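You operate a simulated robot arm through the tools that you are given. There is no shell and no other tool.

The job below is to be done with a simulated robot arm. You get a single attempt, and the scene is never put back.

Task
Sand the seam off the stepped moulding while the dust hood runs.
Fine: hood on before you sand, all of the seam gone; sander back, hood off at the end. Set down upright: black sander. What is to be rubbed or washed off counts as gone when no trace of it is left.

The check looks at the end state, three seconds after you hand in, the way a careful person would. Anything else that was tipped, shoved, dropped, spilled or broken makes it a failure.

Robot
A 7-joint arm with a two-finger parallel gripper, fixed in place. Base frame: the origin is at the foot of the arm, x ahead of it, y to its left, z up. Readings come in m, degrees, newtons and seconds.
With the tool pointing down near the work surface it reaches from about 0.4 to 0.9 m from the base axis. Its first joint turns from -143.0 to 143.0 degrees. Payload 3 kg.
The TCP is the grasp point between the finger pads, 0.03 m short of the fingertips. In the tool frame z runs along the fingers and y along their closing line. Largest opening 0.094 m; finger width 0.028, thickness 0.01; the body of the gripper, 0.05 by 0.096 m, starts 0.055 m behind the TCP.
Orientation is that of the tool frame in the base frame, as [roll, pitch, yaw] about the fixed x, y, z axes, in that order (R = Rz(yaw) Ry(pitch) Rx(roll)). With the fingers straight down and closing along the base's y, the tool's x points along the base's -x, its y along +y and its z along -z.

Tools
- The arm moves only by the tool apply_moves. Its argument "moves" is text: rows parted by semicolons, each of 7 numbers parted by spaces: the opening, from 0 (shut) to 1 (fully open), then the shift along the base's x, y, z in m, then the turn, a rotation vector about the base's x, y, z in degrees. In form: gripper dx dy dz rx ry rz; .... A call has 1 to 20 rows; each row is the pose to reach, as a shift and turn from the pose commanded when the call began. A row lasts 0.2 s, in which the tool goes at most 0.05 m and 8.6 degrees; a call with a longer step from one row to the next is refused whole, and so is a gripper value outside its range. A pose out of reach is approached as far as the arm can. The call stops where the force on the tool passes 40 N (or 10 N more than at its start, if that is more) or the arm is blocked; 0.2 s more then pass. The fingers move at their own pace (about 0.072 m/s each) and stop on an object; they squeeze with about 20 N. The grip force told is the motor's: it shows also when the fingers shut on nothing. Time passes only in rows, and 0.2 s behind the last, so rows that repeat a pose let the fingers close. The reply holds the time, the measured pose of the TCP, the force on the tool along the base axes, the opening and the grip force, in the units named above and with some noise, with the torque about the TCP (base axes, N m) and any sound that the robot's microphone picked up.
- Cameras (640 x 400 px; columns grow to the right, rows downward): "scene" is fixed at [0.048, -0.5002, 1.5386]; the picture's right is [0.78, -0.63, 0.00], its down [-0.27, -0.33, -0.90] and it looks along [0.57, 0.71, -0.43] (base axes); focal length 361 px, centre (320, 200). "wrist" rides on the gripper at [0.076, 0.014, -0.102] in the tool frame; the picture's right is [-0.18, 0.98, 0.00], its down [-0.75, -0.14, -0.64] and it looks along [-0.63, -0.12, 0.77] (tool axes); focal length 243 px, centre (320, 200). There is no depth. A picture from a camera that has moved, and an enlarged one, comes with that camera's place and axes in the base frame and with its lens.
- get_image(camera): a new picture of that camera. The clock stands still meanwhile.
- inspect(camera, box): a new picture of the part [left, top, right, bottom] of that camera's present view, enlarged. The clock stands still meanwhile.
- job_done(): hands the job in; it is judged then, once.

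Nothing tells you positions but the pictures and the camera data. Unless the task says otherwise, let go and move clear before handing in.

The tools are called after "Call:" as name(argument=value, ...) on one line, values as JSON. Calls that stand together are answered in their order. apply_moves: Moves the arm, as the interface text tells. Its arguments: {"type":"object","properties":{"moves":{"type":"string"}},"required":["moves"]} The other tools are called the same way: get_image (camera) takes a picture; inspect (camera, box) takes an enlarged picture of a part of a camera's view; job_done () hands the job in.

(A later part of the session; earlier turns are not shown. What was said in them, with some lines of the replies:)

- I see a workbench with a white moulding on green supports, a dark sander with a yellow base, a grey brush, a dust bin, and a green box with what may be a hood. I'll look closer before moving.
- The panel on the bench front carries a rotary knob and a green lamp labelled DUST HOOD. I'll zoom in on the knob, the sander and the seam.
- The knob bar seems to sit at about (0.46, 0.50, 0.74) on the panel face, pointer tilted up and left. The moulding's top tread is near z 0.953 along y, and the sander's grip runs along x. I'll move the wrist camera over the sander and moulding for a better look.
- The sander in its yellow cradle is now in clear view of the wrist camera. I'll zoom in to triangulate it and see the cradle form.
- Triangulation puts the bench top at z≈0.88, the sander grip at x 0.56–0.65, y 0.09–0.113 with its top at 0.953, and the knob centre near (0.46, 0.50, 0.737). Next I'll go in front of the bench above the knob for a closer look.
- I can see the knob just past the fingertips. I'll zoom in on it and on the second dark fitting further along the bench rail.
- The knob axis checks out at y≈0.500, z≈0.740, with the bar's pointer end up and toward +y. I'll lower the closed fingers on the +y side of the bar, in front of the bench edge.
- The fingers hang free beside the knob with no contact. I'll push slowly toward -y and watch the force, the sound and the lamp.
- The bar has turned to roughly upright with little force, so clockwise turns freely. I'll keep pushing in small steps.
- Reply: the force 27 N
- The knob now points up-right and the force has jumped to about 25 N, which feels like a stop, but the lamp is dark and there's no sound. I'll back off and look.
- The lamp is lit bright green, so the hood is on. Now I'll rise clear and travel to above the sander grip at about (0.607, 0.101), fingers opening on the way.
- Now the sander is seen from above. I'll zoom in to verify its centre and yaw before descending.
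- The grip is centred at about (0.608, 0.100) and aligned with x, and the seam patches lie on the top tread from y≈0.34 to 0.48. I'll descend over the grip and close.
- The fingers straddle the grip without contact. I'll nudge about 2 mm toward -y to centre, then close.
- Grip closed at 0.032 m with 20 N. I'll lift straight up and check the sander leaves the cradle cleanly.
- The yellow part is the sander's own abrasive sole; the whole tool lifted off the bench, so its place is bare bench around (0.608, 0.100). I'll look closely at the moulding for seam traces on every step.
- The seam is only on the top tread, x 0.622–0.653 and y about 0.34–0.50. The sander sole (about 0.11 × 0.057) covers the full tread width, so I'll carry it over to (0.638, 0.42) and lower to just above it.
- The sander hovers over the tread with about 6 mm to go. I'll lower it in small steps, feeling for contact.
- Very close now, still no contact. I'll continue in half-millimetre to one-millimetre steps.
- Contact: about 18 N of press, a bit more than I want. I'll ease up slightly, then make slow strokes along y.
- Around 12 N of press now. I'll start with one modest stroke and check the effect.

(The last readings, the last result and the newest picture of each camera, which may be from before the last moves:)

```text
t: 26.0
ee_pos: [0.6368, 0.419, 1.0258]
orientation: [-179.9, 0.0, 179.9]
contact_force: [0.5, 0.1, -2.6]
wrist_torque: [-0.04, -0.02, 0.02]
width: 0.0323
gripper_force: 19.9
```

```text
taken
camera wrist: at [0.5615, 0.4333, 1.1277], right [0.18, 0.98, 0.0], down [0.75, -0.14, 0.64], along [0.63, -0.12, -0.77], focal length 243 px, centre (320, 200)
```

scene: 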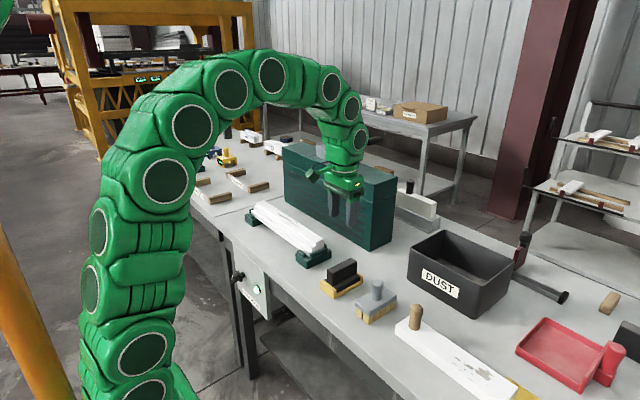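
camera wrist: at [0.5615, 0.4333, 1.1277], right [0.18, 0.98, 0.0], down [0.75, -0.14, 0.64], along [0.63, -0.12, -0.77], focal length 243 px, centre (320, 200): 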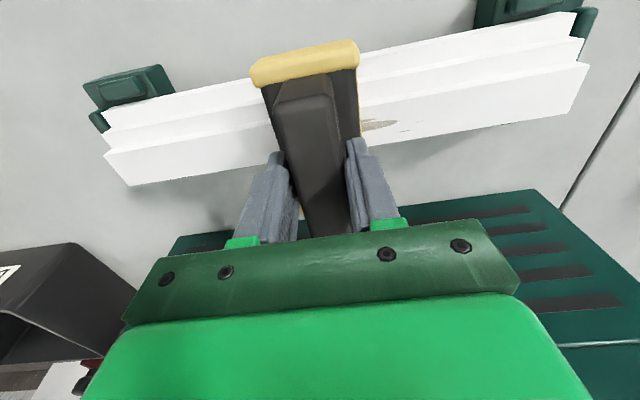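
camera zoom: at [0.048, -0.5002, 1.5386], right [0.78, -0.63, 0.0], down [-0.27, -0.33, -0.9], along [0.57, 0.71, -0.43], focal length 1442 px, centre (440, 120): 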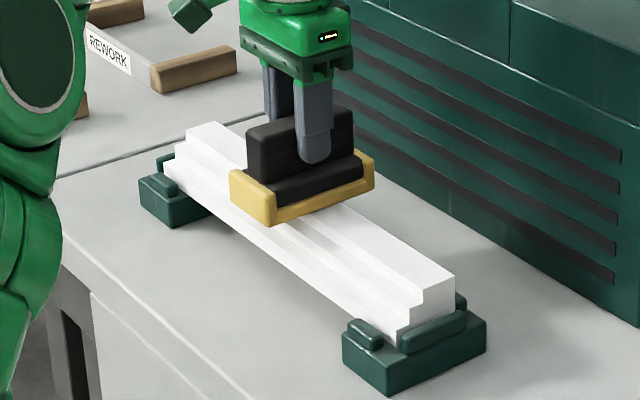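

The seam on the -y side is already gone after one stroke, but contact is lost here now. I'll lower 1 mm and feel for contact again.

Call:
apply_moves(moves="0 0 0 -0.0008 0 0 0; 0 0 0 -0.0008 0 0 0")

Call:
inspect(camera="wrist", box=[80, 20, 300, 200])

Call:
inspect(camera="wrist", box=[340, 0, 600, 160])

```text
t: 26.6
ee_pos: [0.6375, 0.4201, 1.0258]
orientation: [179.9, -0.1, -180.0]
contact_force: [0.1, -0.4, 7.6]
wrist_torque: [-0.2, 0.08, -0.01]
width: 0.0322
gripper_force: 19.5
```

```text
2.22 times, centred on (190, 110) of wrist
camera zoom: at [0.5614, 0.4333, 1.1273], right [0.18, 0.98, 0.0], down [0.75, -0.14, 0.64], along [0.63, -0.12, -0.77], focal length 539 px, centre (609, 400)
```

zoom: 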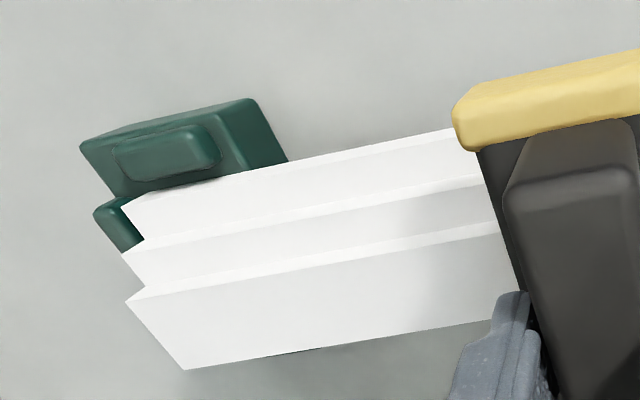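

```text
2.46 times, centred on (470, 80) of wrist
camera zoom: at [0.5614, 0.4333, 1.1273], right [0.18, 0.98, 0.0], down [0.75, -0.14, 0.64], along [0.63, -0.12, -0.77], focal length 597 px, centre (-49, 495)
```

zoom: 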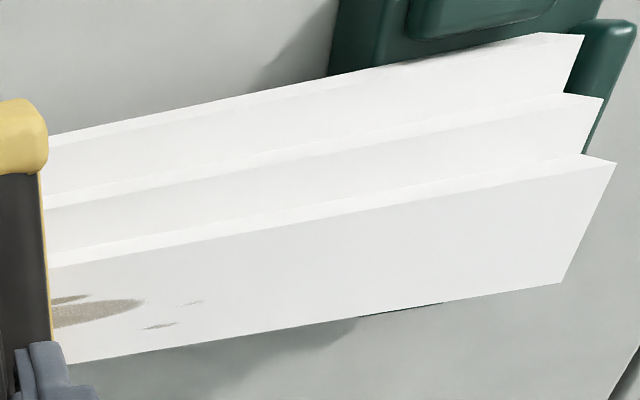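

Pressing about 10 N, the -y side is clean and only the +y part remains. I'll stroke to +y and back.

Call:
apply_moves(moves="0 0 0.012 0 0 0 0; 0 0 0.024 0 0 0 0; 0 0 0.036 0 0 0 0; 0 0 0.048 0 0 0 0; 0 0 0.06 0 0 0 0; 0 0 0.072 0 0 0 0; 0 0 0.084 0 0 0 0; 0 0 0.096 0 0 0 0; 0 0 0.105 0 0 0 0; 0 0 0.096 0 0 0 0; 0 0 0.084 0 0 0 0; 0 0 0.072 0 0 0 0; 0 0 0.06 0 0 0 0; 0 0 0.048 0 0 0 0; 0 0 0.036 0 0 0 0; 0 0 0.024 0 0 0 0; 0 0 0.012 0 0 0 0; 0 0 0 0 0 0 0")

Call:
inspect(camera="wrist", box=[340, 0, 600, 160])

Call:
inspect(camera="scene", box=[235, 170, 345, 270])

```text
t: 30.4
ee_pos: [0.6368, 0.4192, 1.0247]
orientation: [-180.0, -0.1, -180.0]
contact_force: [0.2, 0.0, -2.0]
wrist_torque: [0.05, 0.01, 0.01]
width: 0.0323
gripper_force: 19.2
```

```text
2.46 times, centred on (470, 80) of wrist
camera zoom: at [0.561, 0.4327, 1.1269], right [0.18, 0.98, 0.0], down [0.75, -0.14, 0.64], along [0.63, -0.12, -0.77], focal length 597 px, centre (-49, 495)
```

zoom: 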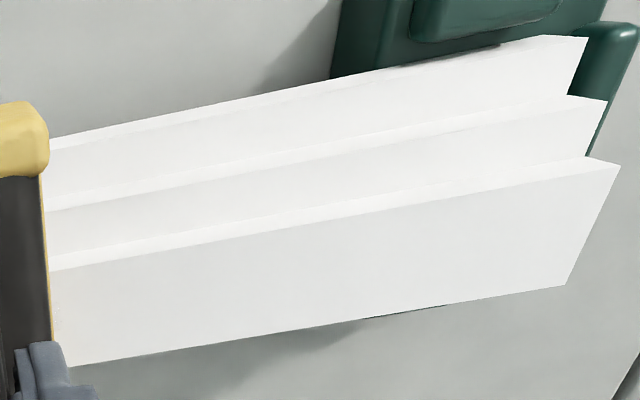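

```text
4.00 times, centred on (290, 220) of scene
camera zoom: at [0.048, -0.5002, 1.5386], right [0.78, -0.63, 0.0], down [-0.27, -0.33, -0.9], along [0.57, 0.71, -0.43], focal length 1442 px, centre (440, 120)
```

zoom: 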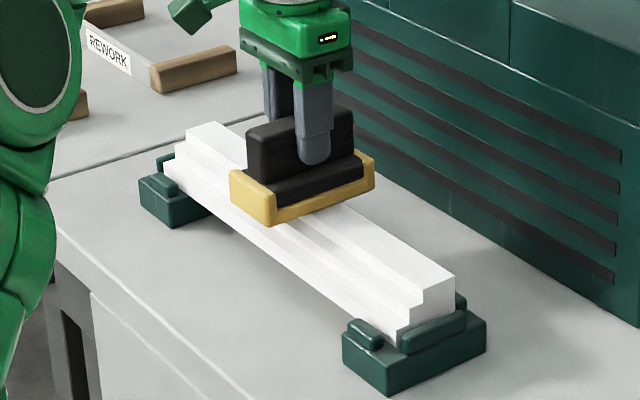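

The +y part is clean as well. I'll lift the sander off and inspect the whole tread for leftover traces.

Call:
apply_moves(moves="0 0 0 0.02 0 0 0; 0 0 0 0.055 0 0 0; 0 0 -0.04 0.075 0 0 0; 0 0 -0.085 0.075 0 0 0; 0 0 -0.13 0.075 0 0 0; 0 0 -0.175 0.075 0 0 0; 0 0 -0.22 0.075 0 0 0; 0 0 -0.22 0.075 0 0 0")

Call:
inspect(camera="scene", box=[245, 195, 295, 235])

Call:
inspect(camera="scene", box=[270, 205, 320, 245])

Call:
get_image(camera="wrist")

Call:
get_image(camera="scene")

```text
t: 32.2
ee_pos: [0.6373, 0.1994, 1.0989]
orientation: [-180.0, 0.1, -179.9]
contact_force: [-0.1, -0.1, -1.9]
wrist_torque: [0.02, 0.03, 0.01]
width: 0.0322
gripper_force: 20.1
```

```text
10.00 times, centred on (270, 215) of scene
camera zoom: at [0.048, -0.5002, 1.5386], right [0.78, -0.63, 0.0], down [-0.27, -0.33, -0.9], along [0.57, 0.71, -0.43], focal length 3606 px, centre (820, 50)
```

zoom: 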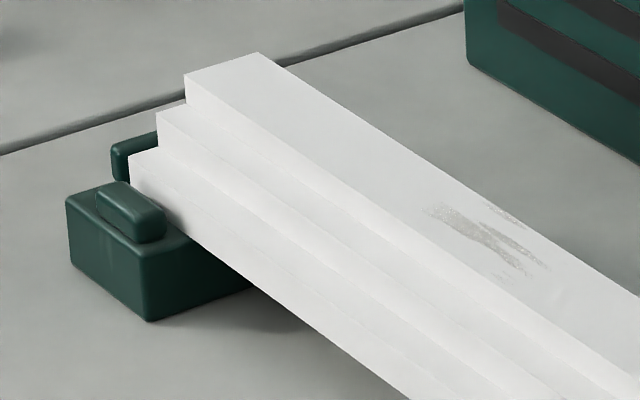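

```text
10.00 times, centred on (295, 225) of scene
camera zoom: at [0.048, -0.5002, 1.5386], right [0.78, -0.63, 0.0], down [-0.27, -0.33, -0.9], along [0.57, 0.71, -0.43], focal length 3606 px, centre (570, -50)
```

zoom: 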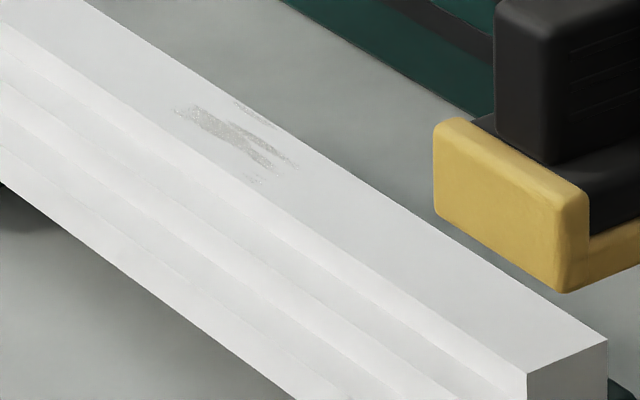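

```text
taken
camera wrist: at [0.5616, 0.2125, 1.2005], right [0.18, 0.98, 0.0], down [0.75, -0.14, 0.64], along [0.63, -0.12, -0.77], focal length 243 px, centre (320, 200)
```

wrist: 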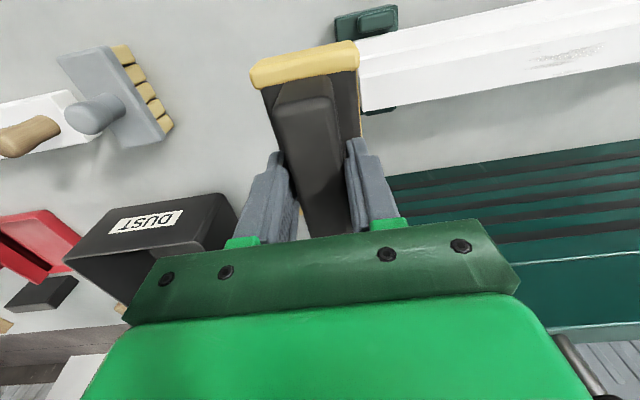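

```text
taken
```

scene: 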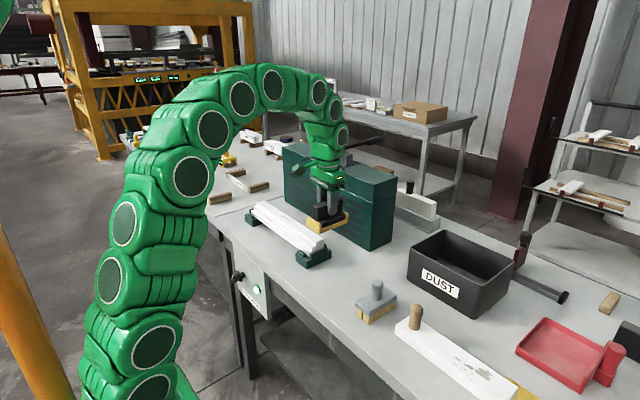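

Most of the seam is gone, but faint traces remain in the middle of the tread (y≈0.38–0.46) where contact had faded. I'll go back over that stretch.

Call:
apply_moves(moves="0 0.0005 0.045 0 0 0 0; 0 0.0005 0.09 0 0 0 0; 0 0.0005 0.135 0 0 0 0; 0 0.0005 0.18 0 0 0 0; 0 0.0005 0.225 0 0 0 0; 0 0.0005 0.26 0 0 0 0; 0 0.0005 0.26 -0.03 0 0 0; 0 0.0005 0.26 -0.06 0 0 0; 0 0.0005 0.26 -0.07 0 0 0; 0 0.0005 0.26 -0.0735 0 0 0; 0 0.0005 0.26 -0.075 0 0 0; 0 0.0005 0.26 -0.075 0 0 0")

```text
t: 34.8
ee_pos: [0.6383, 0.4593, 1.0249]
orientation: [-180.0, -0.1, 180.0]
contact_force: [-0.4, -0.8, -1.4]
wrist_torque: [0.04, -0.02, -0.02]
width: 0.0319
gripper_force: 19.7
```

Call:
apply_moves(moves="0 0 0 -0.0008 0 0 0; 0 0 0 -0.0014 0 0 0; 0 0 0 -0.0014 0 0 0")

```text
t: 35.6
ee_pos: [0.6383, 0.4598, 1.0243]
orientation: [180.0, 0.1, -180.0]
contact_force: [-0.5, -0.1, 21.7]
wrist_torque: [-0.07, 0.27, -0.01]
width: 0.0322
gripper_force: 20.3
```

Contact at roughly 23 N. I'll ease off a touch and stroke back and forth over y 0.46 to 0.37 several times.

Call:
apply_moves(moves="0 0 -0.01 0.0004 0 0 0; 0 0 -0.022 0.0004 0 0 0; 0 0 -0.034 0.0004 0 0 0; 0 0 -0.046 0.0004 0 0 0; 0 0 -0.058 0.0003 0 0 0; 0 0 -0.07 0.0003 0 0 0; 0 0 -0.082 0.0002 0 0 0; 0 0 -0.09 0.0002 0 0 0; 0 0 -0.09 0.0002 0 0 0")

```text
t: 37.6
ee_pos: [0.6383, 0.3706, 1.0243]
orientation: [180.0, 0.1, -180.0]
contact_force: [1.9, 12.3, 25.7]
wrist_torque: [0.11, -0.09, 0.09]
width: 0.0322
gripper_force: 20.1
```

Contact held through that stroke at about 27 N. I'll ease slightly and stroke back.

Call:
apply_moves(moves="0 0 0.01 0.0004 0 0 0; 0 0 0.022 0.0005 0 0 0; 0 0 0.034 0.0005 0 0 0; 0 0 0.046 0.0005 0 0 0; 0 0 0.058 0.0004 0 0 0; 0 0 0.07 0.0004 0 0 0; 0 0 0.082 0.0003 0 0 0; 0 0 0.1 0.0003 0 0 0; 0 0 0.1 0.0003 0 0 0")

```text
t: 39.6
ee_pos: [0.6375, 0.4706, 1.0239]
orientation: [180.0, 0.1, -179.9]
contact_force: [-0.6, -0.8, -1.9]
wrist_torque: [-0.02, -0.02, 0.0]
width: 0.0322
gripper_force: 19.3
```

I'll make two more passes with a slightly lower path to be sure, then lift and inspect.

Call:
apply_moves(moves="0 0 0 -0.0008 0 0 0; 0 0 0 -0.0012 0 0 0; 0 0 -0.012 -0.0012 0 0 0; 0 0 -0.024 -0.0012 0 0 0; 0 0 -0.036 -0.0011 0 0 0; 0 0 -0.048 -0.001 0 0 0; 0 0 -0.06 -0.0009 0 0 0; 0 0 -0.072 -0.0009 0 0 0; 0 0 -0.084 -0.0008 0 0 0; 0 0 -0.096 -0.0008 0 0 0; 0 0 -0.096 -0.0008 0 0 0")

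```text
t: 42.0
ee_pos: [0.6374, 0.3734, 1.0228]
orientation: [-179.9, 0.1, 179.9]
contact_force: [1.0, 2.8, 5.6]
wrist_torque: [-0.01, 0.08, -0.01]
width: 0.0323
gripper_force: 20.0
```

Call:
apply_moves(moves="0 0 0 -0.0005 0 0 0; 0 0 0.012 -0.0005 0 0 0; 0 0 0.024 -0.0005 0 0 0; 0 0 0.036 -0.0006 0 0 0; 0 0 0.048 -0.0007 0 0 0; 0 0 0.06 -0.0008 0 0 0; 0 0 0.072 -0.0009 0 0 0; 0 0 0.084 -0.001 0 0 0; 0 0 0.096 -0.001 0 0 0; 0 0 0.096 -0.001 0 0 0")

```text
t: 44.2
ee_pos: [0.6384, 0.4711, 1.0226]
orientation: [179.9, 0.0, 180.0]
contact_force: [-3.6, -0.3, 5.0]
wrist_torque: [0.2, 0.18, 0.07]
width: 0.0321
gripper_force: 19.9
```

Contact was kept during both of those passes. Now I'll lift off and inspect the tread.

Call:
apply_moves(moves="0 0 0 0.02 0 0 0; 0 0 0 0.055 0 0 0; 0 0 -0.04 0.075 0 0 0; 0 0 -0.085 0.075 0 0 0; 0 0 -0.13 0.075 0 0 0; 0 0 -0.175 0.075 0 0 0; 0 0 -0.22 0.075 0 0 0; 0 0 -0.265 0.075 0 0 0; 0 0 -0.265 0.075 0 0 0")

Call:
inspect(camera="scene", box=[245, 195, 295, 235])

Call:
inspect(camera="scene", box=[270, 205, 320, 245])

Call:
inspect(camera="scene", box=[240, 180, 400, 280])

Call:
inspect(camera="wrist", box=[330, 0, 640, 140])

```text
t: 46.2
ee_pos: [0.6381, 0.2058, 1.0958]
orientation: [-180.0, 0.0, 179.9]
contact_force: [-0.4, -1.0, -1.4]
wrist_torque: [0.0, -0.02, 0.01]
width: 0.0325
gripper_force: 19.8
```

```text
10.00 times, centred on (270, 215) of scene
camera zoom: at [0.048, -0.5002, 1.5386], right [0.78, -0.63, 0.0], down [-0.27, -0.33, -0.9], along [0.57, 0.71, -0.43], focal length 3606 px, centre (820, 50)
```

zoom: 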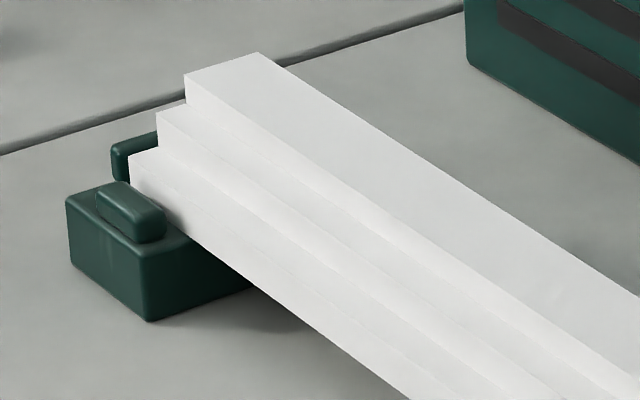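

```text
10.00 times, centred on (295, 225) of scene
camera zoom: at [0.048, -0.5002, 1.5386], right [0.78, -0.63, 0.0], down [-0.27, -0.33, -0.9], along [0.57, 0.71, -0.43], focal length 3606 px, centre (570, -50)
```

zoom: 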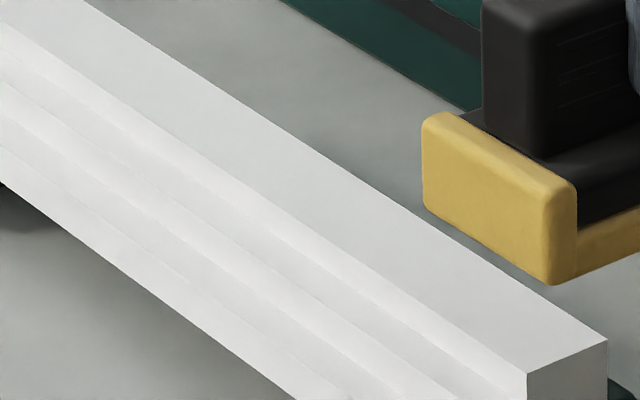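

```text
4.00 times, centred on (320, 230) of scene
camera zoom: at [0.048, -0.5002, 1.5386], right [0.78, -0.63, 0.0], down [-0.27, -0.33, -0.9], along [0.57, 0.71, -0.43], focal length 1442 px, centre (320, 80)
```

zoom: 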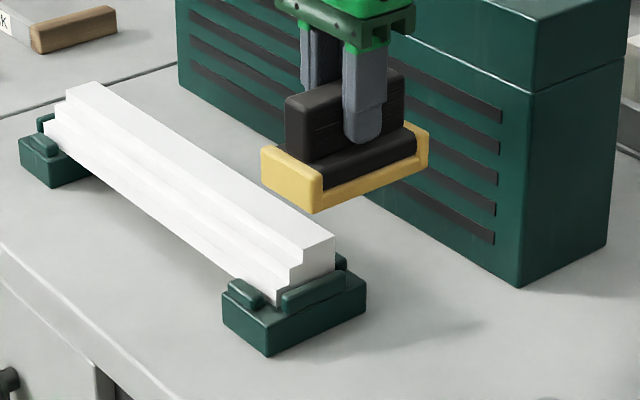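

```text
2.06 times, centred on (485, 70) of wrist
camera zoom: at [0.5612, 0.2188, 1.197], right [0.18, 0.98, 0.0], down [0.75, -0.14, 0.64], along [0.63, -0.12, -0.77], focal length 501 px, centre (-21, 468)
```

zoom: 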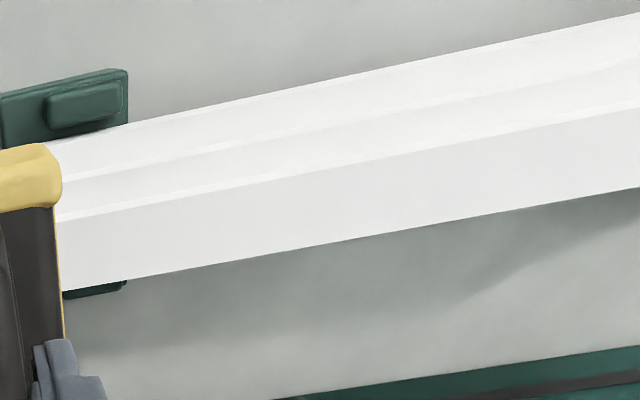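

The tread shows no trace on either view. Before setting the sander down I'll check the tread at higher zoom while moving back over the sander's original spot.

Call:
inspect(camera="scene", box=[264, 203, 289, 219])

Call:
inspect(camera="scene", box=[280, 212, 305, 228])

Call:
apply_moves(moves="0 -0.01 -0.035 0 0 0 0; 0 -0.02 -0.07 0 0 0 0; 0 -0.0285 -0.1053 0 0 0 0; 0 -0.0285 -0.1053 -0.045 0 0 0; 0 -0.0285 -0.1053 -0.09 0 0 0; 0 -0.0285 -0.1053 -0.115 0 0 0; 0 -0.0285 -0.1053 -0.13 0 0 0; 0 -0.0285 -0.1053 -0.13 0 0 0")

Call:
inspect(camera="scene", box=[290, 210, 420, 310])

```text
16.00 times, centred on (276, 211) of scene
camera zoom: at [0.048, -0.5002, 1.5386], right [0.78, -0.63, 0.0], down [-0.27, -0.33, -0.9], along [0.57, 0.71, -0.43], focal length 5770 px, centre (1016, 24)
```

zoom: 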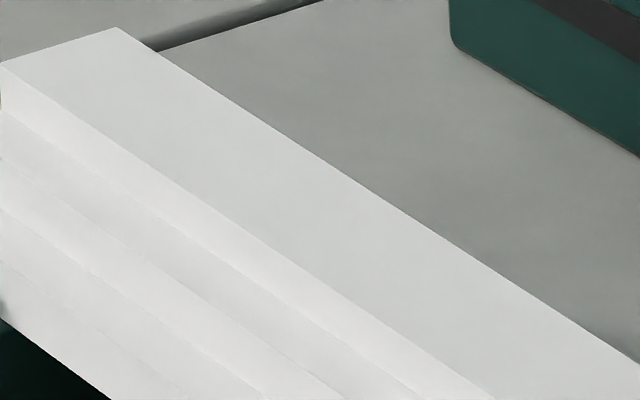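

```text
16.00 times, centred on (292, 220) of scene
camera zoom: at [0.048, -0.5002, 1.5386], right [0.78, -0.63, 0.0], down [-0.27, -0.33, -0.9], along [0.57, 0.71, -0.43], focal length 5770 px, centre (760, -120)
```

zoom: 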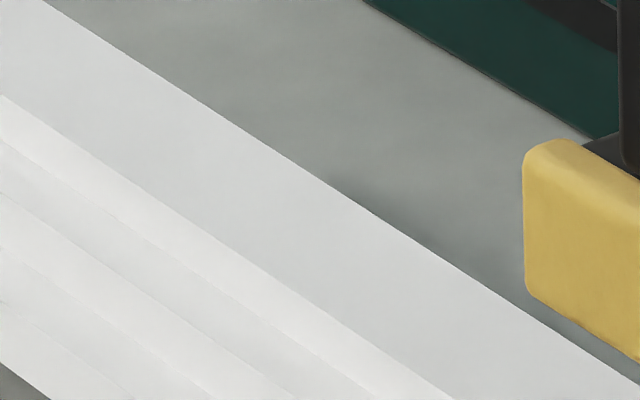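

```text
t: 48.0
ee_pos: [0.6092, 0.0989, 0.9673]
orientation: [180.0, 0.0, -180.0]
contact_force: [0.3, 0.2, -3.2]
wrist_torque: [-0.02, -0.04, -0.05]
width: 0.0321
gripper_force: 19.6
```

```text
4.00 times, centred on (355, 260) of scene
camera zoom: at [0.048, -0.5002, 1.5386], right [0.78, -0.63, 0.0], down [-0.27, -0.33, -0.9], along [0.57, 0.71, -0.43], focal length 1442 px, centre (180, -40)
```

zoom: 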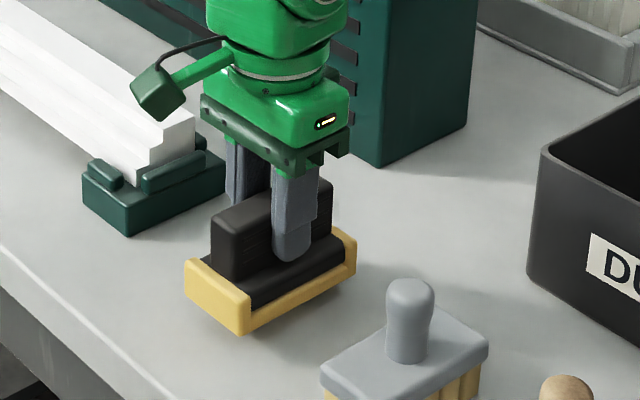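

The tread is clean even at 16×. The sander hangs just above its original spot, so I'll lower it in small steps until it touches the bench.

Call:
apply_moves(moves="0 0 0.0005 -0.004 0 0 0; 0 0 0.0005 -0.008 0 0 0; 0 0 0.0005 -0.011 0 0 0; 0 0 0.0005 -0.0125 0 0 0; 0 0 0.0005 -0.0135 0 0 0; 0 0 0.0005 -0.0135 0 0 0")

```text
t: 49.4
ee_pos: [0.61, 0.0994, 0.9535]
orientation: [179.9, 0.0, -180.0]
contact_force: [0.0, 0.0, -2.1]
wrist_torque: [0.02, -0.01, 0.0]
width: 0.0322
gripper_force: 20.5
```

Call:
apply_moves(moves="0 0 0 -0.001 0 0 0; 0 0 0 -0.002 0 0 0; 0 0 0 -0.002 0 0 0")

```text
t: 50.2
ee_pos: [0.6096, 0.1002, 0.9512]
orientation: [180.0, 0.0, 180.0]
contact_force: [-1.2, -1.0, -2.5]
wrist_torque: [-0.02, 0.0, 0.03]
width: 0.0322
gripper_force: 19.6
```

Call:
apply_moves(moves="0 0 0 -0.0007 0 0 0; 0 0 0 -0.0014 0 0 0; 0 0 0 -0.0014 0 0 0")

Call:
inspect(camera="scene", box=[310, 240, 380, 305])

```text
t: 51.0
ee_pos: [0.6096, 0.1006, 0.9496]
orientation: [180.0, 0.0, 180.0]
contact_force: [0.4, 0.5, -2.5]
wrist_torque: [0.01, -0.01, -0.02]
width: 0.0324
gripper_force: 20.4
```

```text
6.15 times, centred on (345, 272) of scene
camera zoom: at [0.048, -0.5002, 1.5386], right [0.78, -0.63, 0.0], down [-0.27, -0.33, -0.9], along [0.57, 0.71, -0.43], focal length 2219 px, centre (166, -246)
```

zoom: 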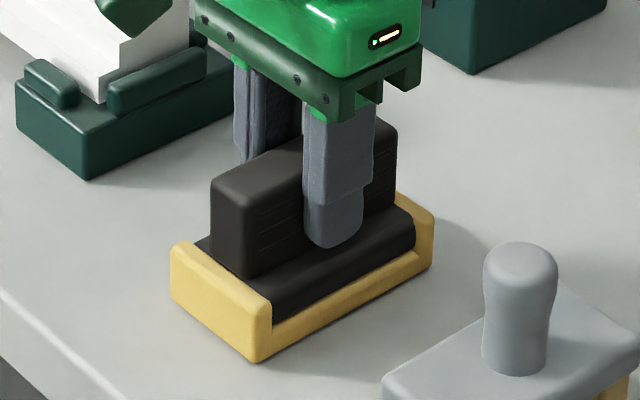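

It is nearly touching. I'll continue in sub-millimetre steps.

Call:
apply_moves(moves="0 0 0 -0.0007 0 0 0; 0 0 0 -0.0013 0 0 0; 0 0 0 -0.0013 0 0 0")

```text
t: 51.8
ee_pos: [0.6097, 0.0991, 0.9496]
orientation: [179.9, 0.0, 179.9]
contact_force: [-7.1, -6.2, 17.0]
wrist_torque: [0.1, 0.06, 0.04]
width: 0.0324
gripper_force: 20.3
```

It's on the bench now. I'll relieve the press a little and then open the fingers.

Call:
apply_moves(moves="0 0 0 0.0008 0 0 0; 0 0 0 0.0008 0 0 0; 0.5 0 0 0.0008 0 0 0; 0.6 0 0 0.0008 0 0 0; 0.6 0 0 0.0008 0 0 0; 0.6 0 0 0.0008 0 0 0")

Call:
get_image(camera="wrist")

Call:
inspect(camera="scene", box=[310, 240, 380, 305])

```text
t: 53.2
ee_pos: [0.6097, 0.1, 0.9509]
orientation: [180.0, 0.0, -180.0]
contact_force: [0.1, -0.4, -0.7]
wrist_torque: [0.01, -0.01, 0.01]
width: 0.0562
gripper_force: 0.1
```

```text
taken
camera wrist: at [0.5337, 0.1133, 1.052], right [0.18, 0.98, 0.0], down [0.75, -0.14, 0.64], along [0.63, -0.12, -0.77], focal length 243 px, centre (320, 200)
```

wrist: 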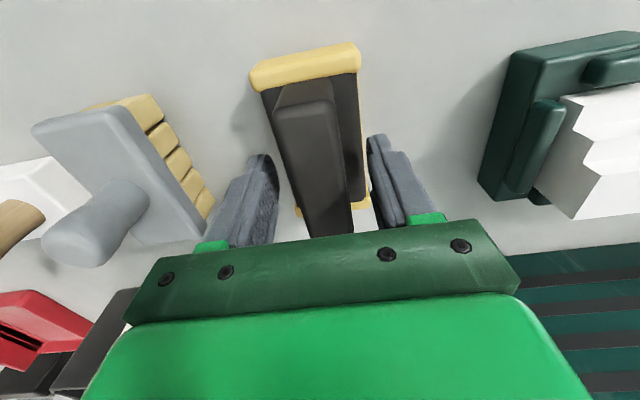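

```text
6.15 times, centred on (345, 272) of scene
camera zoom: at [0.048, -0.5002, 1.5386], right [0.78, -0.63, 0.0], down [-0.27, -0.33, -0.9], along [0.57, 0.71, -0.43], focal length 2219 px, centre (166, -246)
```

zoom: 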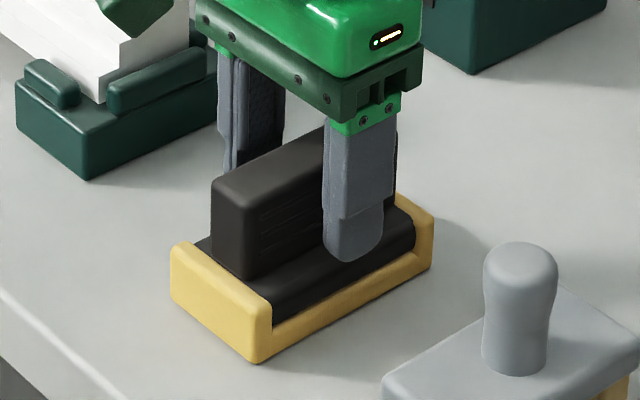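

The sander stands upright at its original place and is released. Now I'll rise straight up, close the fingers and travel back to the front of the bench on the -y side of the knob.

Call:
apply_moves(moves="0.6 0 0 0.03 0 0 0; 0.6 0 0 0.075 0 0 0; 0.6 0 0 0.12 0 0 0; 0.6 0 0 0.165 0 0 0; 0.3 -0.0233 0.0378 0.17 0 0 0; 0 -0.0467 0.0756 0.17 0 0 0; 0 -0.07 0.1133 0.17 0 0 0; 0 -0.0933 0.1511 0.17 0 0 0; 0 -0.1167 0.1889 0.17 0 0 0; 0 -0.14 0.2267 0.17 0 0 0; 0 -0.1633 0.2644 0.17 0 0 0; 0 -0.1867 0.3022 0.17 0 0 0; 0 -0.205 0.34 0.17 0 0 0; 0 -0.205 0.34 0.125 0 0 0; 0 -0.205 0.34 0.08 0 0 0; 0 -0.205 0.34 0.04 0 0 0; 0 -0.205 0.34 0.04 0 0 0")

Call:
get_image(camera="wrist")

Call:
get_image(camera="scene")

```text
t: 56.8
ee_pos: [0.4067, 0.4397, 0.9915]
orientation: [-180.0, 0.0, -180.0]
contact_force: [-0.6, -0.4, -0.4]
wrist_torque: [0.01, 0.03, 0.0]
width: 0.0001
gripper_force: 19.9
```

```text
taken
camera wrist: at [0.3295, 0.4532, 1.093], right [0.18, 0.98, 0.0], down [0.75, -0.14, 0.64], along [0.63, -0.12, -0.77], focal length 243 px, centre (320, 200)
```

wrist: 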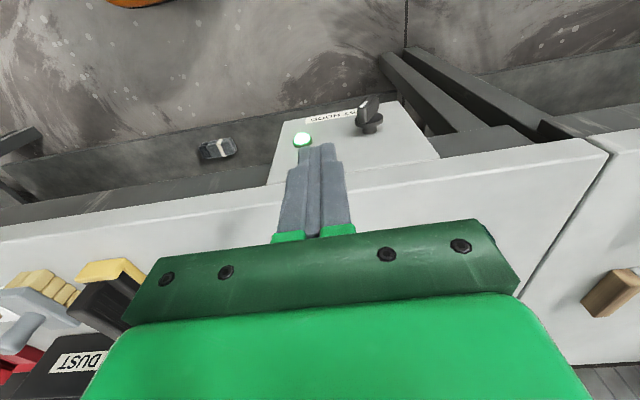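

```text
taken
```

scene: 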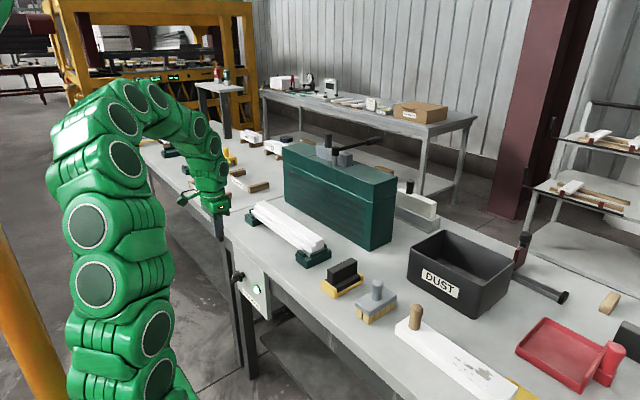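

The lamp is still lit and the fingers are above the gap between lamp and knob. I'll descend in front of the bench and then move in beside the knob.

Call:
apply_moves(moves="0 0 0 -0.045 0 0 0; 0 0 0 -0.09 0 0 0; 0 0 0 -0.135 0 0 0; 0 0 0 -0.18 0 0 0; 0 0.01 0 -0.21 0 0 0; 0 0.025 0 -0.21 0 0 0; 0 0.0395 0 -0.21 0 0 0; 0 0.0395 0 -0.21 0 0 0")

Call:
get_image(camera="wrist")

Call:
inspect(camera="scene", box=[200, 220, 290, 310])

```text
t: 58.6
ee_pos: [0.4431, 0.4393, 0.7806]
orientation: [179.9, -0.1, 180.0]
contact_force: [0.6, -1.3, -0.1]
wrist_torque: [0.0, -0.01, -0.01]
width: 0.0
gripper_force: 20.4
```

```text
taken
camera wrist: at [0.3666, 0.4528, 0.8823], right [0.18, 0.98, 0.0], down [0.75, -0.14, 0.64], along [0.63, -0.12, -0.77], focal length 243 px, centre (320, 200)
```

wrist: 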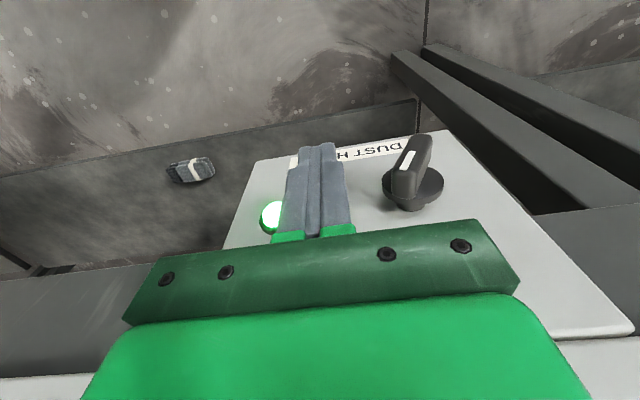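

```text
4.44 times, centred on (245, 265) of scene
camera zoom: at [0.048, -0.5002, 1.5386], right [0.78, -0.63, 0.0], down [-0.27, -0.33, -0.9], along [0.57, 0.71, -0.43], focal length 1603 px, centre (653, -89)
```

zoom: 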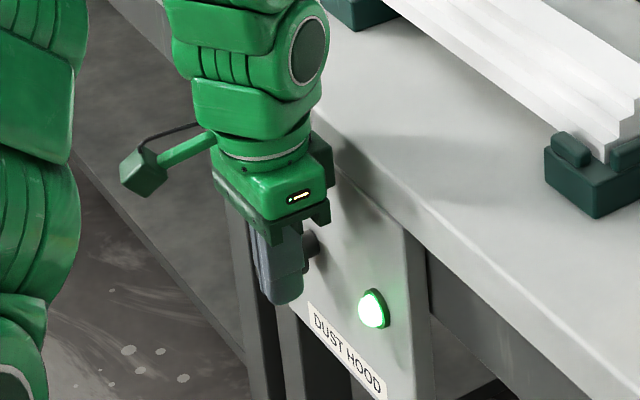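

The fingers are beside the knob on its -y side, clear of the lamp. I'll push slowly toward +y to turn it back.

Call:
apply_moves(moves="0 0 0.012 0 0 0 0; 0 0 0.02 0 0 0 0; 0 0 0.026 0 0 0 0; 0 0 0.032 0 0 0 0; 0 0 0.037 0 0 0 0; 0 0 0.042 0 0 0 0; 0 0 0.046 0 0 0 0; 0 0 0.049 0 0 0 0; 0 0 0.051 0 0 0 0; 0 0 0.051 0 0 0 0")

Call:
get_image(camera="wrist")

Call:
inspect(camera="scene", box=[200, 220, 290, 310])

```text
t: 59.8
ee_pos: [0.4439, 0.4725, 0.7795]
orientation: [-179.7, -0.3, 179.9]
contact_force: [-4.6, -9.8, 6.6]
wrist_torque: [-0.11, 0.01, -0.06]
width: 0.0
gripper_force: 20.0
stopped in row 5: the force on the tool passed its limit at 55 N (the readings are from after the stop); the commanded pose is now the measured one
```

```text
taken
camera wrist: at [0.3681, 0.4856, 0.8824], right [0.19, 0.98, -0.01], down [0.76, -0.14, 0.64], along [0.63, -0.12, -0.77], focal length 243 px, centre (320, 200)
```

wrist: 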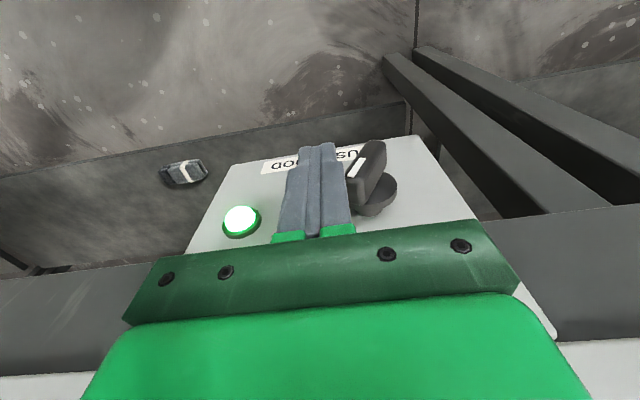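

```text
4.44 times, centred on (245, 265) of scene
camera zoom: at [0.048, -0.5002, 1.5386], right [0.78, -0.63, 0.0], down [-0.27, -0.33, -0.9], along [0.57, 0.71, -0.43], focal length 1603 px, centre (653, -89)
```

zoom: 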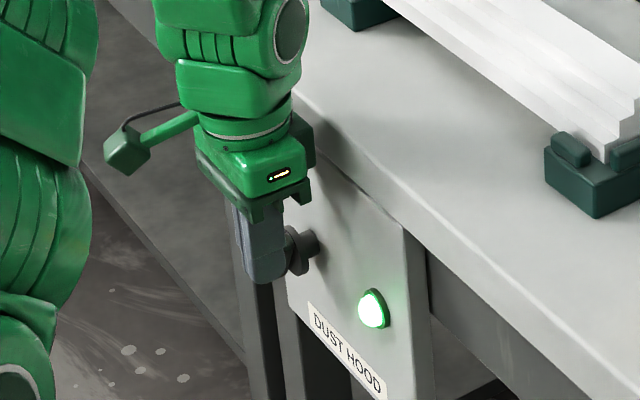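

The push stopped on a force spike: my tip met the end face of the bar below its middle, so the force ran through the axis instead of turning it, and the lamp is still lit. I'll back off and look at the bar's angle.

Call:
apply_moves(moves="0 0 -0.01 0 0 0 0; 0 0 -0.035 0 0 0 0; 0 0 -0.035 0 0 0 0")

Call:
inspect(camera="wrist", box=[330, 110, 480, 220])

Call:
inspect(camera="scene", box=[210, 250, 280, 310])

```text
t: 60.5
ee_pos: [0.4438, 0.4374, 0.7807]
orientation: [-179.8, -0.1, 179.8]
contact_force: [0.2, 0.7, 0.3]
wrist_torque: [-0.01, 0.0, -0.01]
width: 0.0002
gripper_force: 19.3
```

```text
3.64 times, centred on (405, 165) of wrist
camera zoom: at [0.3682, 0.4516, 0.8827], right [0.19, 0.98, 0.0], down [0.76, -0.14, 0.64], along [0.63, -0.12, -0.77], focal length 882 px, centre (11, 327)
```

zoom: 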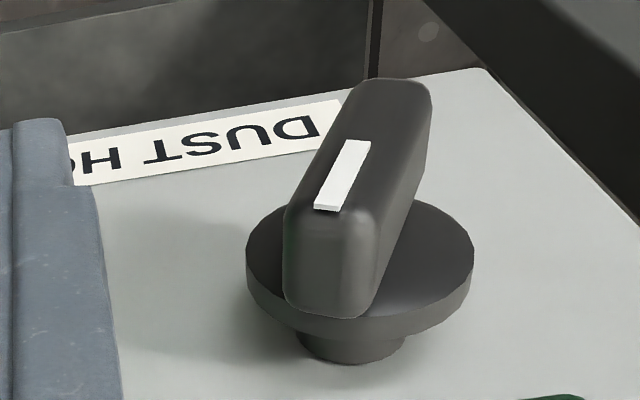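

```text
6.67 times, centred on (245, 280) of scene
camera zoom: at [0.048, -0.5002, 1.5386], right [0.78, -0.63, 0.0], down [-0.27, -0.33, -0.9], along [0.57, 0.71, -0.43], focal length 2404 px, centre (820, -333)
```

zoom: 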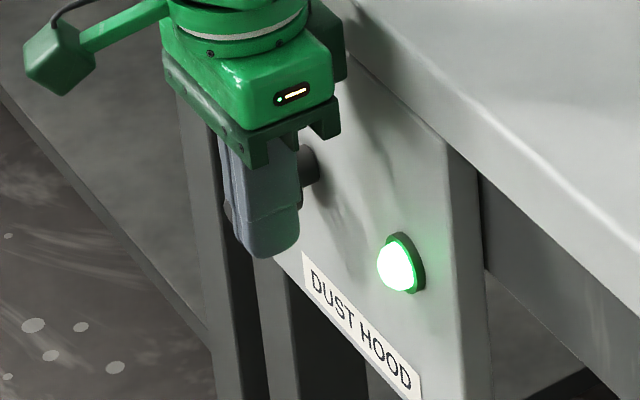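

The bar leans about 33° to the -y side; pushing purely sideways jams because friction opposes the end rising. I'll re-approach slightly lower and deeper in x, then push along the arc (sideways plus up) so the finger moves with the bar end.

Call:
apply_moves(moves="0 0.006 0 -0.004 0 0 0; 0 0.006 0.01 -0.008 0 0 0; 0 0.006 0.02 -0.008 0 0 0; 0 0.006 0.028 -0.008 0 0 0; 0 0.006 0.028 -0.008 0 0 0")

Call:
inspect(camera="wrist", box=[280, 110, 430, 220])

```text
t: 61.8
ee_pos: [0.4498, 0.4657, 0.7717]
orientation: [-179.8, -0.3, 179.9]
contact_force: [0.6, -0.2, 0.1]
wrist_torque: [0.01, -0.02, -0.02]
width: 0.0003
gripper_force: 20.7
```

```text
3.64 times, centred on (355, 165) of wrist
camera zoom: at [0.3741, 0.48, 0.8747], right [0.19, 0.98, 0.0], down [0.76, -0.14, 0.64], along [0.63, -0.12, -0.77], focal length 882 px, centre (193, 327)
```

zoom: 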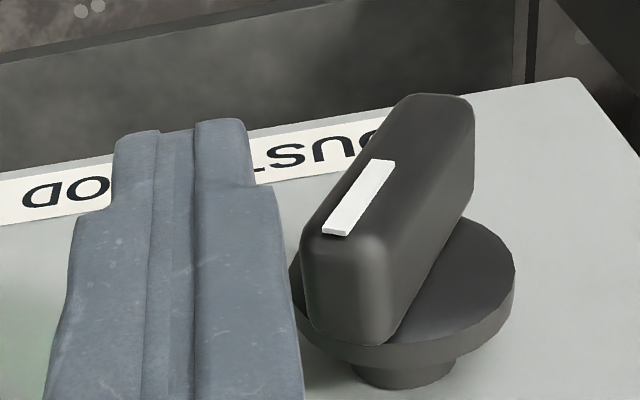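

The fingers are about 3 mm short of the bar end. Now the arc push: small steps sideways and up, checking force.

Call:
apply_moves(moves="0 0 0.003 0.0005 0 0 0; 0 0 0.005 0.003 0 0 0; 0 0 0.007 0.005 0 0 0; 0 0 0.009 0.0065 0 0 0; 0 0 0.011 0.008 0 0 0; 0 0 0.013 0.009 0 0 0; 0 0 0.013 0.009 0 0 0")

Call:
inspect(camera="wrist", box=[280, 110, 430, 220])

```text
t: 63.4
ee_pos: [0.4502, 0.4774, 0.7797]
orientation: [-179.8, -0.3, 179.9]
contact_force: [0.4, -0.4, 0.6]
wrist_torque: [-0.01, -0.03, -0.03]
width: 0.0
gripper_force: 20.1
```

```text
3.64 times, centred on (355, 165) of wrist
camera zoom: at [0.3744, 0.4918, 0.8826], right [0.19, 0.98, 0.0], down [0.76, -0.14, 0.64], along [0.63, -0.12, -0.77], focal length 882 px, centre (193, 327)
```

zoom: 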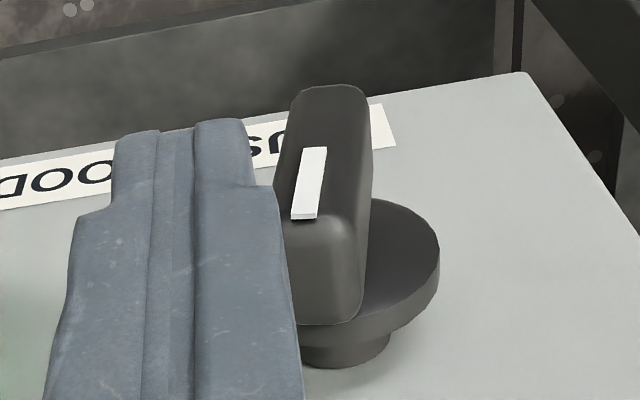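

The bar is turning with almost no force, now near upright. I'll keep going along the arc.

Call:
apply_moves(moves="0 0 0.003 0.001 0 0 0; 0 0 0.006 0.0015 0 0 0; 0 0 0.009 0.002 0 0 0; 0 0 0.012 0.002 0 0 0; 0 0 0.012 0.002 0 0 0")

Call:
get_image(camera="wrist")

```text
t: 64.5
ee_pos: [0.4504, 0.4893, 0.7821]
orientation: [-179.9, -0.2, 179.8]
contact_force: [7.3, -13.5, 10.7]
wrist_torque: [-0.29, -0.24, -0.1]
width: 0.0
gripper_force: 20.2
```

```text
taken
camera wrist: at [0.3747, 0.5031, 0.8848], right [0.19, 0.98, 0.0], down [0.75, -0.14, 0.64], along [0.63, -0.12, -0.77], focal length 243 px, centre (320, 200)
```

wrist: 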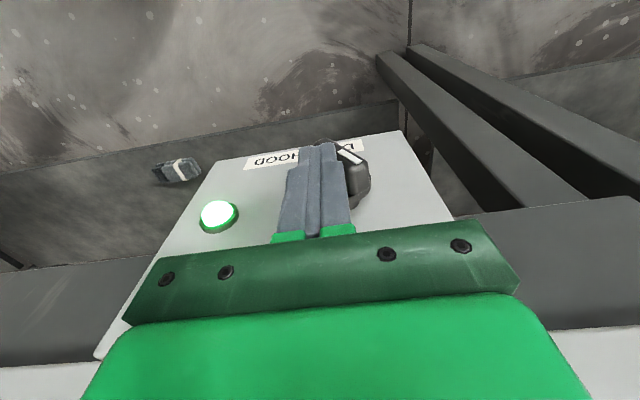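

The pointer has swung over to the +y side with about 17 N now. I'll push a couple of millimetres more and then back off to check the lamp.

Call:
apply_moves(moves="0 0 0.001 0 0 0 0; 0 0 0.002 0 0 0 0; 0 0 0.002 0 0 0 0")

Call:
inspect(camera="wrist", box=[180, 110, 400, 250])

```text
t: 65.2
ee_pos: [0.4501, 0.4894, 0.7835]
orientation: [-179.5, -0.2, 179.9]
contact_force: [-4.0, -11.1, 18.8]
wrist_torque: [-0.21, -0.03, -0.08]
width: 0.0002
gripper_force: 20.1
stopped in row 3: the force on the tool passed its limit at 43 N (the readings are from after the stop); the commanded pose is now the measured one
```

```text
2.86 times, centred on (290, 180) of wrist
camera zoom: at [0.3747, 0.5036, 0.8849], right [0.19, 0.98, -0.01], down [0.76, -0.14, 0.64], along [0.63, -0.13, -0.77], focal length 693 px, centre (406, 257)
```

zoom: 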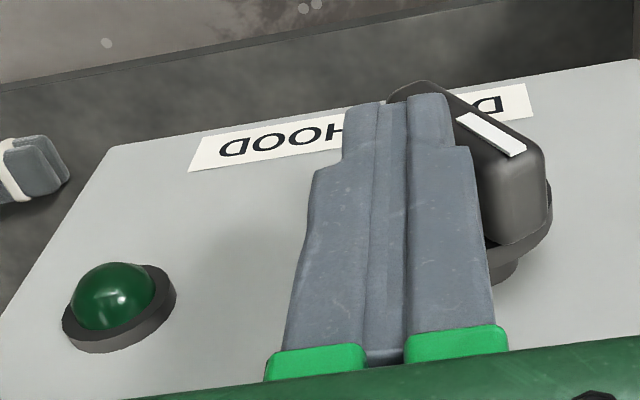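

The lamp has gone dark, so the hood is off. I'll back away from the knob, rise clear, and check everything.

Call:
apply_moves(moves="0 0 -0.01 0.001 0 0 0; 0 -0.01 -0.03 0.001 0 0 0; 0 -0.04 -0.045 0.01 0 0 0; 0 -0.05 -0.045 0.055 0 0 0; 0 -0.05 -0.045 0.1 0 0 0; 0 -0.05 -0.045 0.145 0 0 0; 0 -0.05 -0.045 0.19 0 0 0; 0 -0.05 -0.045 0.235 0 0 0; 0 -0.05 -0.045 0.28 0 0 0; 0 -0.05 -0.045 0.325 0 0 0; 0 -0.05 -0.045 0.325 0 0 0")

Call:
get_image(camera="wrist")

Call:
get_image(camera="scene")

Call:
inspect(camera="scene", box=[210, 250, 280, 310])

Call:
inspect(camera="scene", box=[240, 190, 400, 310])

```text
t: 67.6
ee_pos: [0.4005, 0.4477, 1.1066]
orientation: [-179.6, -0.2, 179.9]
contact_force: [0.5, -0.3, -0.5]
wrist_torque: [0.03, 0.01, 0.01]
width: 0.0003
gripper_force: 20.0
```

```text
taken
camera wrist: at [0.3245, 0.4623, 1.2098], right [0.19, 0.98, -0.01], down [0.76, -0.14, 0.64], along [0.63, -0.13, -0.77], focal length 243 px, centre (320, 200)
```

wrist: 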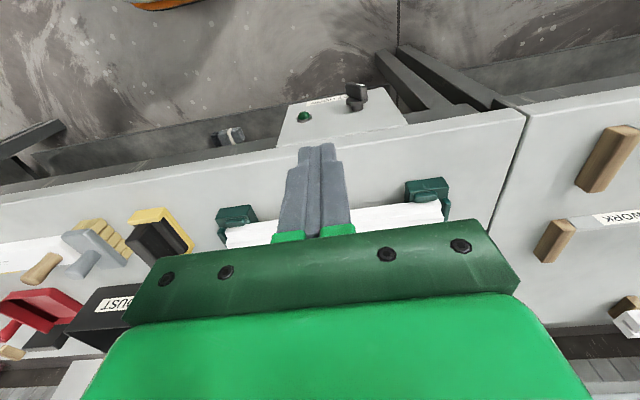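

```text
taken
```

scene: 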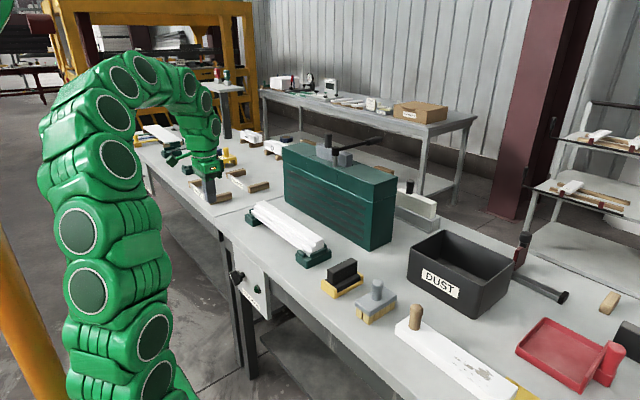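

```text
6.67 times, centred on (245, 280) of scene
camera zoom: at [0.048, -0.5002, 1.5386], right [0.78, -0.63, 0.0], down [-0.27, -0.33, -0.9], along [0.57, 0.71, -0.43], focal length 2404 px, centre (820, -333)
```

zoom: 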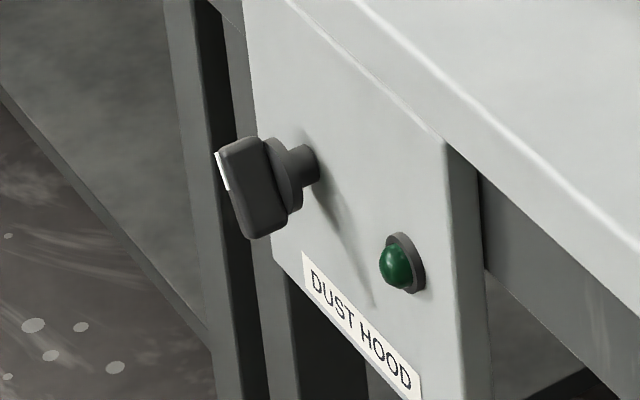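

```text
3.33 times, centred on (320, 250) of scene
camera zoom: at [0.048, -0.5002, 1.5386], right [0.78, -0.63, 0.0], down [-0.27, -0.33, -0.9], along [0.57, 0.71, -0.43], focal length 1202 px, centre (320, 33)
```

zoom: 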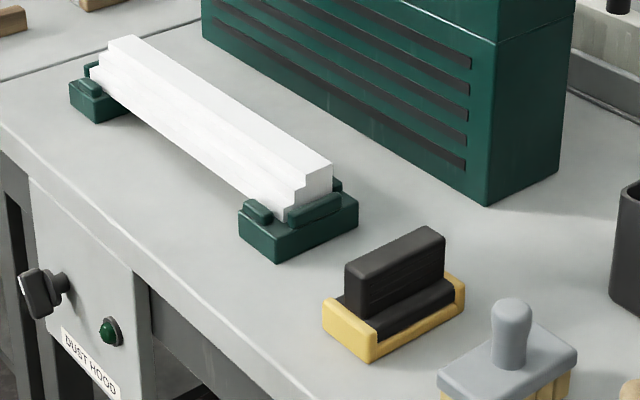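

Lamp dark, knob back at its first position, sander upright at its place, moulding unmoved. One more close look at the tread from the wrist side before handing in.

Call:
apply_moves(moves="0 0.024 -0.034 0.01 0 0 0; 0 0.048 -0.068 0.02 0 0 0; 0 0.072 -0.102 0.03 0 0 0; 0 0.096 -0.136 0.04 0 0 0; 0 0.12 -0.168 0.045 0 0 0; 0 0.12 -0.168 0.045 0 0 0")

Call:
get_image(camera="wrist")

Call:
inspect(camera="wrist", box=[340, 70, 560, 190])

Call:
inspect(camera="scene", box=[275, 207, 303, 226])

Call:
inspect(camera="scene", box=[260, 200, 288, 219])

```text
t: 69.0
ee_pos: [0.5219, 0.2769, 1.1508]
orientation: [-179.7, -0.1, 179.9]
contact_force: [-0.4, 0.2, 0.1]
wrist_torque: [0.01, -0.01, 0.0]
width: 0.0
gripper_force: 19.5
```

```text
taken
camera wrist: at [0.446, 0.2912, 1.2524], right [0.19, 0.98, -0.01], down [0.76, -0.14, 0.64], along [0.63, -0.13, -0.77], focal length 243 px, centre (320, 200)
```

wrist: 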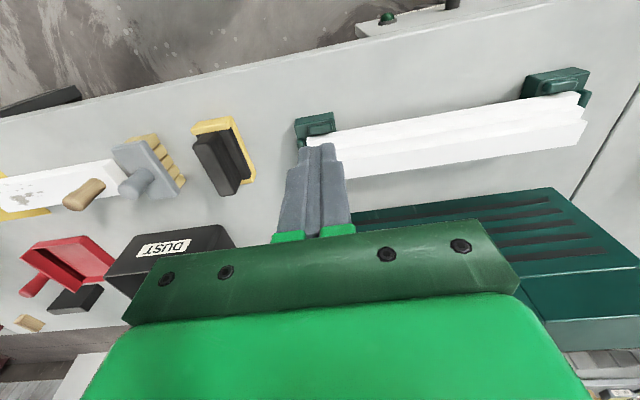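

```text
2.91 times, centred on (450, 130) of wrist
camera zoom: at [0.446, 0.2912, 1.2524], right [0.19, 0.98, -0.01], down [0.76, -0.14, 0.64], along [0.63, -0.13, -0.77], focal length 706 px, centre (-58, 404)
```

zoom: 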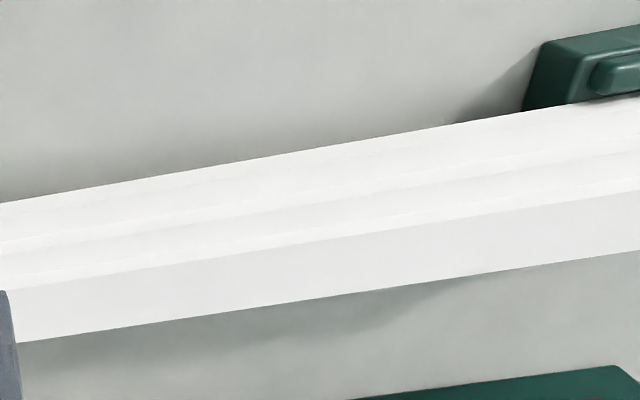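

```text
16.00 times, centred on (289, 216) of scene
camera zoom: at [0.048, -0.5002, 1.5386], right [0.78, -0.63, 0.0], down [-0.27, -0.33, -0.9], along [0.57, 0.71, -0.43], focal length 5770 px, centre (816, -64)
```

zoom: 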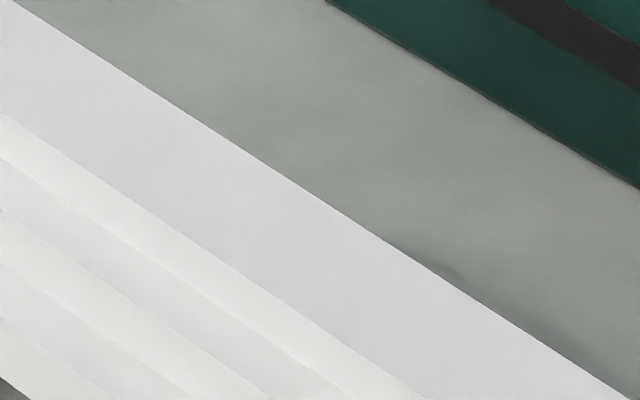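

```text
16.00 times, centred on (274, 210) of scene
camera zoom: at [0.048, -0.5002, 1.5386], right [0.78, -0.63, 0.0], down [-0.27, -0.33, -0.9], along [0.57, 0.71, -0.43], focal length 5770 px, centre (1056, 48)
```

zoom: 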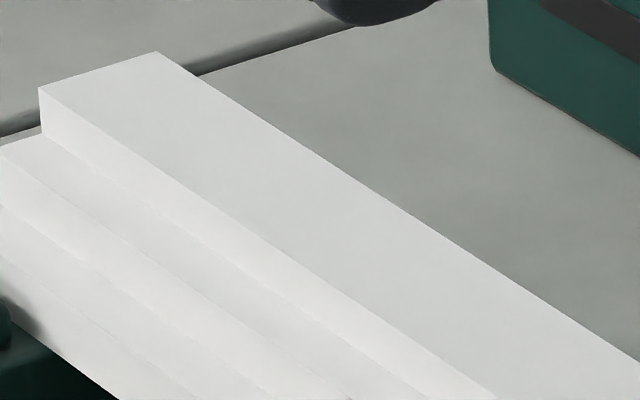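

The tread is clean in both cameras. The sander stands upright at its place, the hood lamp is off and the gripper is empty and clear, so I'm handing in.

Call:
job_done()

```text
The job is handed in.
```

The seam is sanded off the moulding, and I've handed the job in. I don't have the result of the check.

- **Hood:** I switched it on before sanding and off at the end. The lamp is dark and the knob is back at about its starting angle. My first push to turn it off jammed against the knob and peaked at 55 N; a second push from a different angle worked.
- **Seam:** I saw seam marks only on the top step, and no trace is left there in either camera, even at 16× zoom. I couldn't see the back face of the moulding, the one towards the hood.
- **Sander:** It is upright and released, within about 3 mm of where it started.
- **Everything else:** Nothing else looks moved, tipped or spilled in the last pictures, and the arm is empty and clear of the bench.
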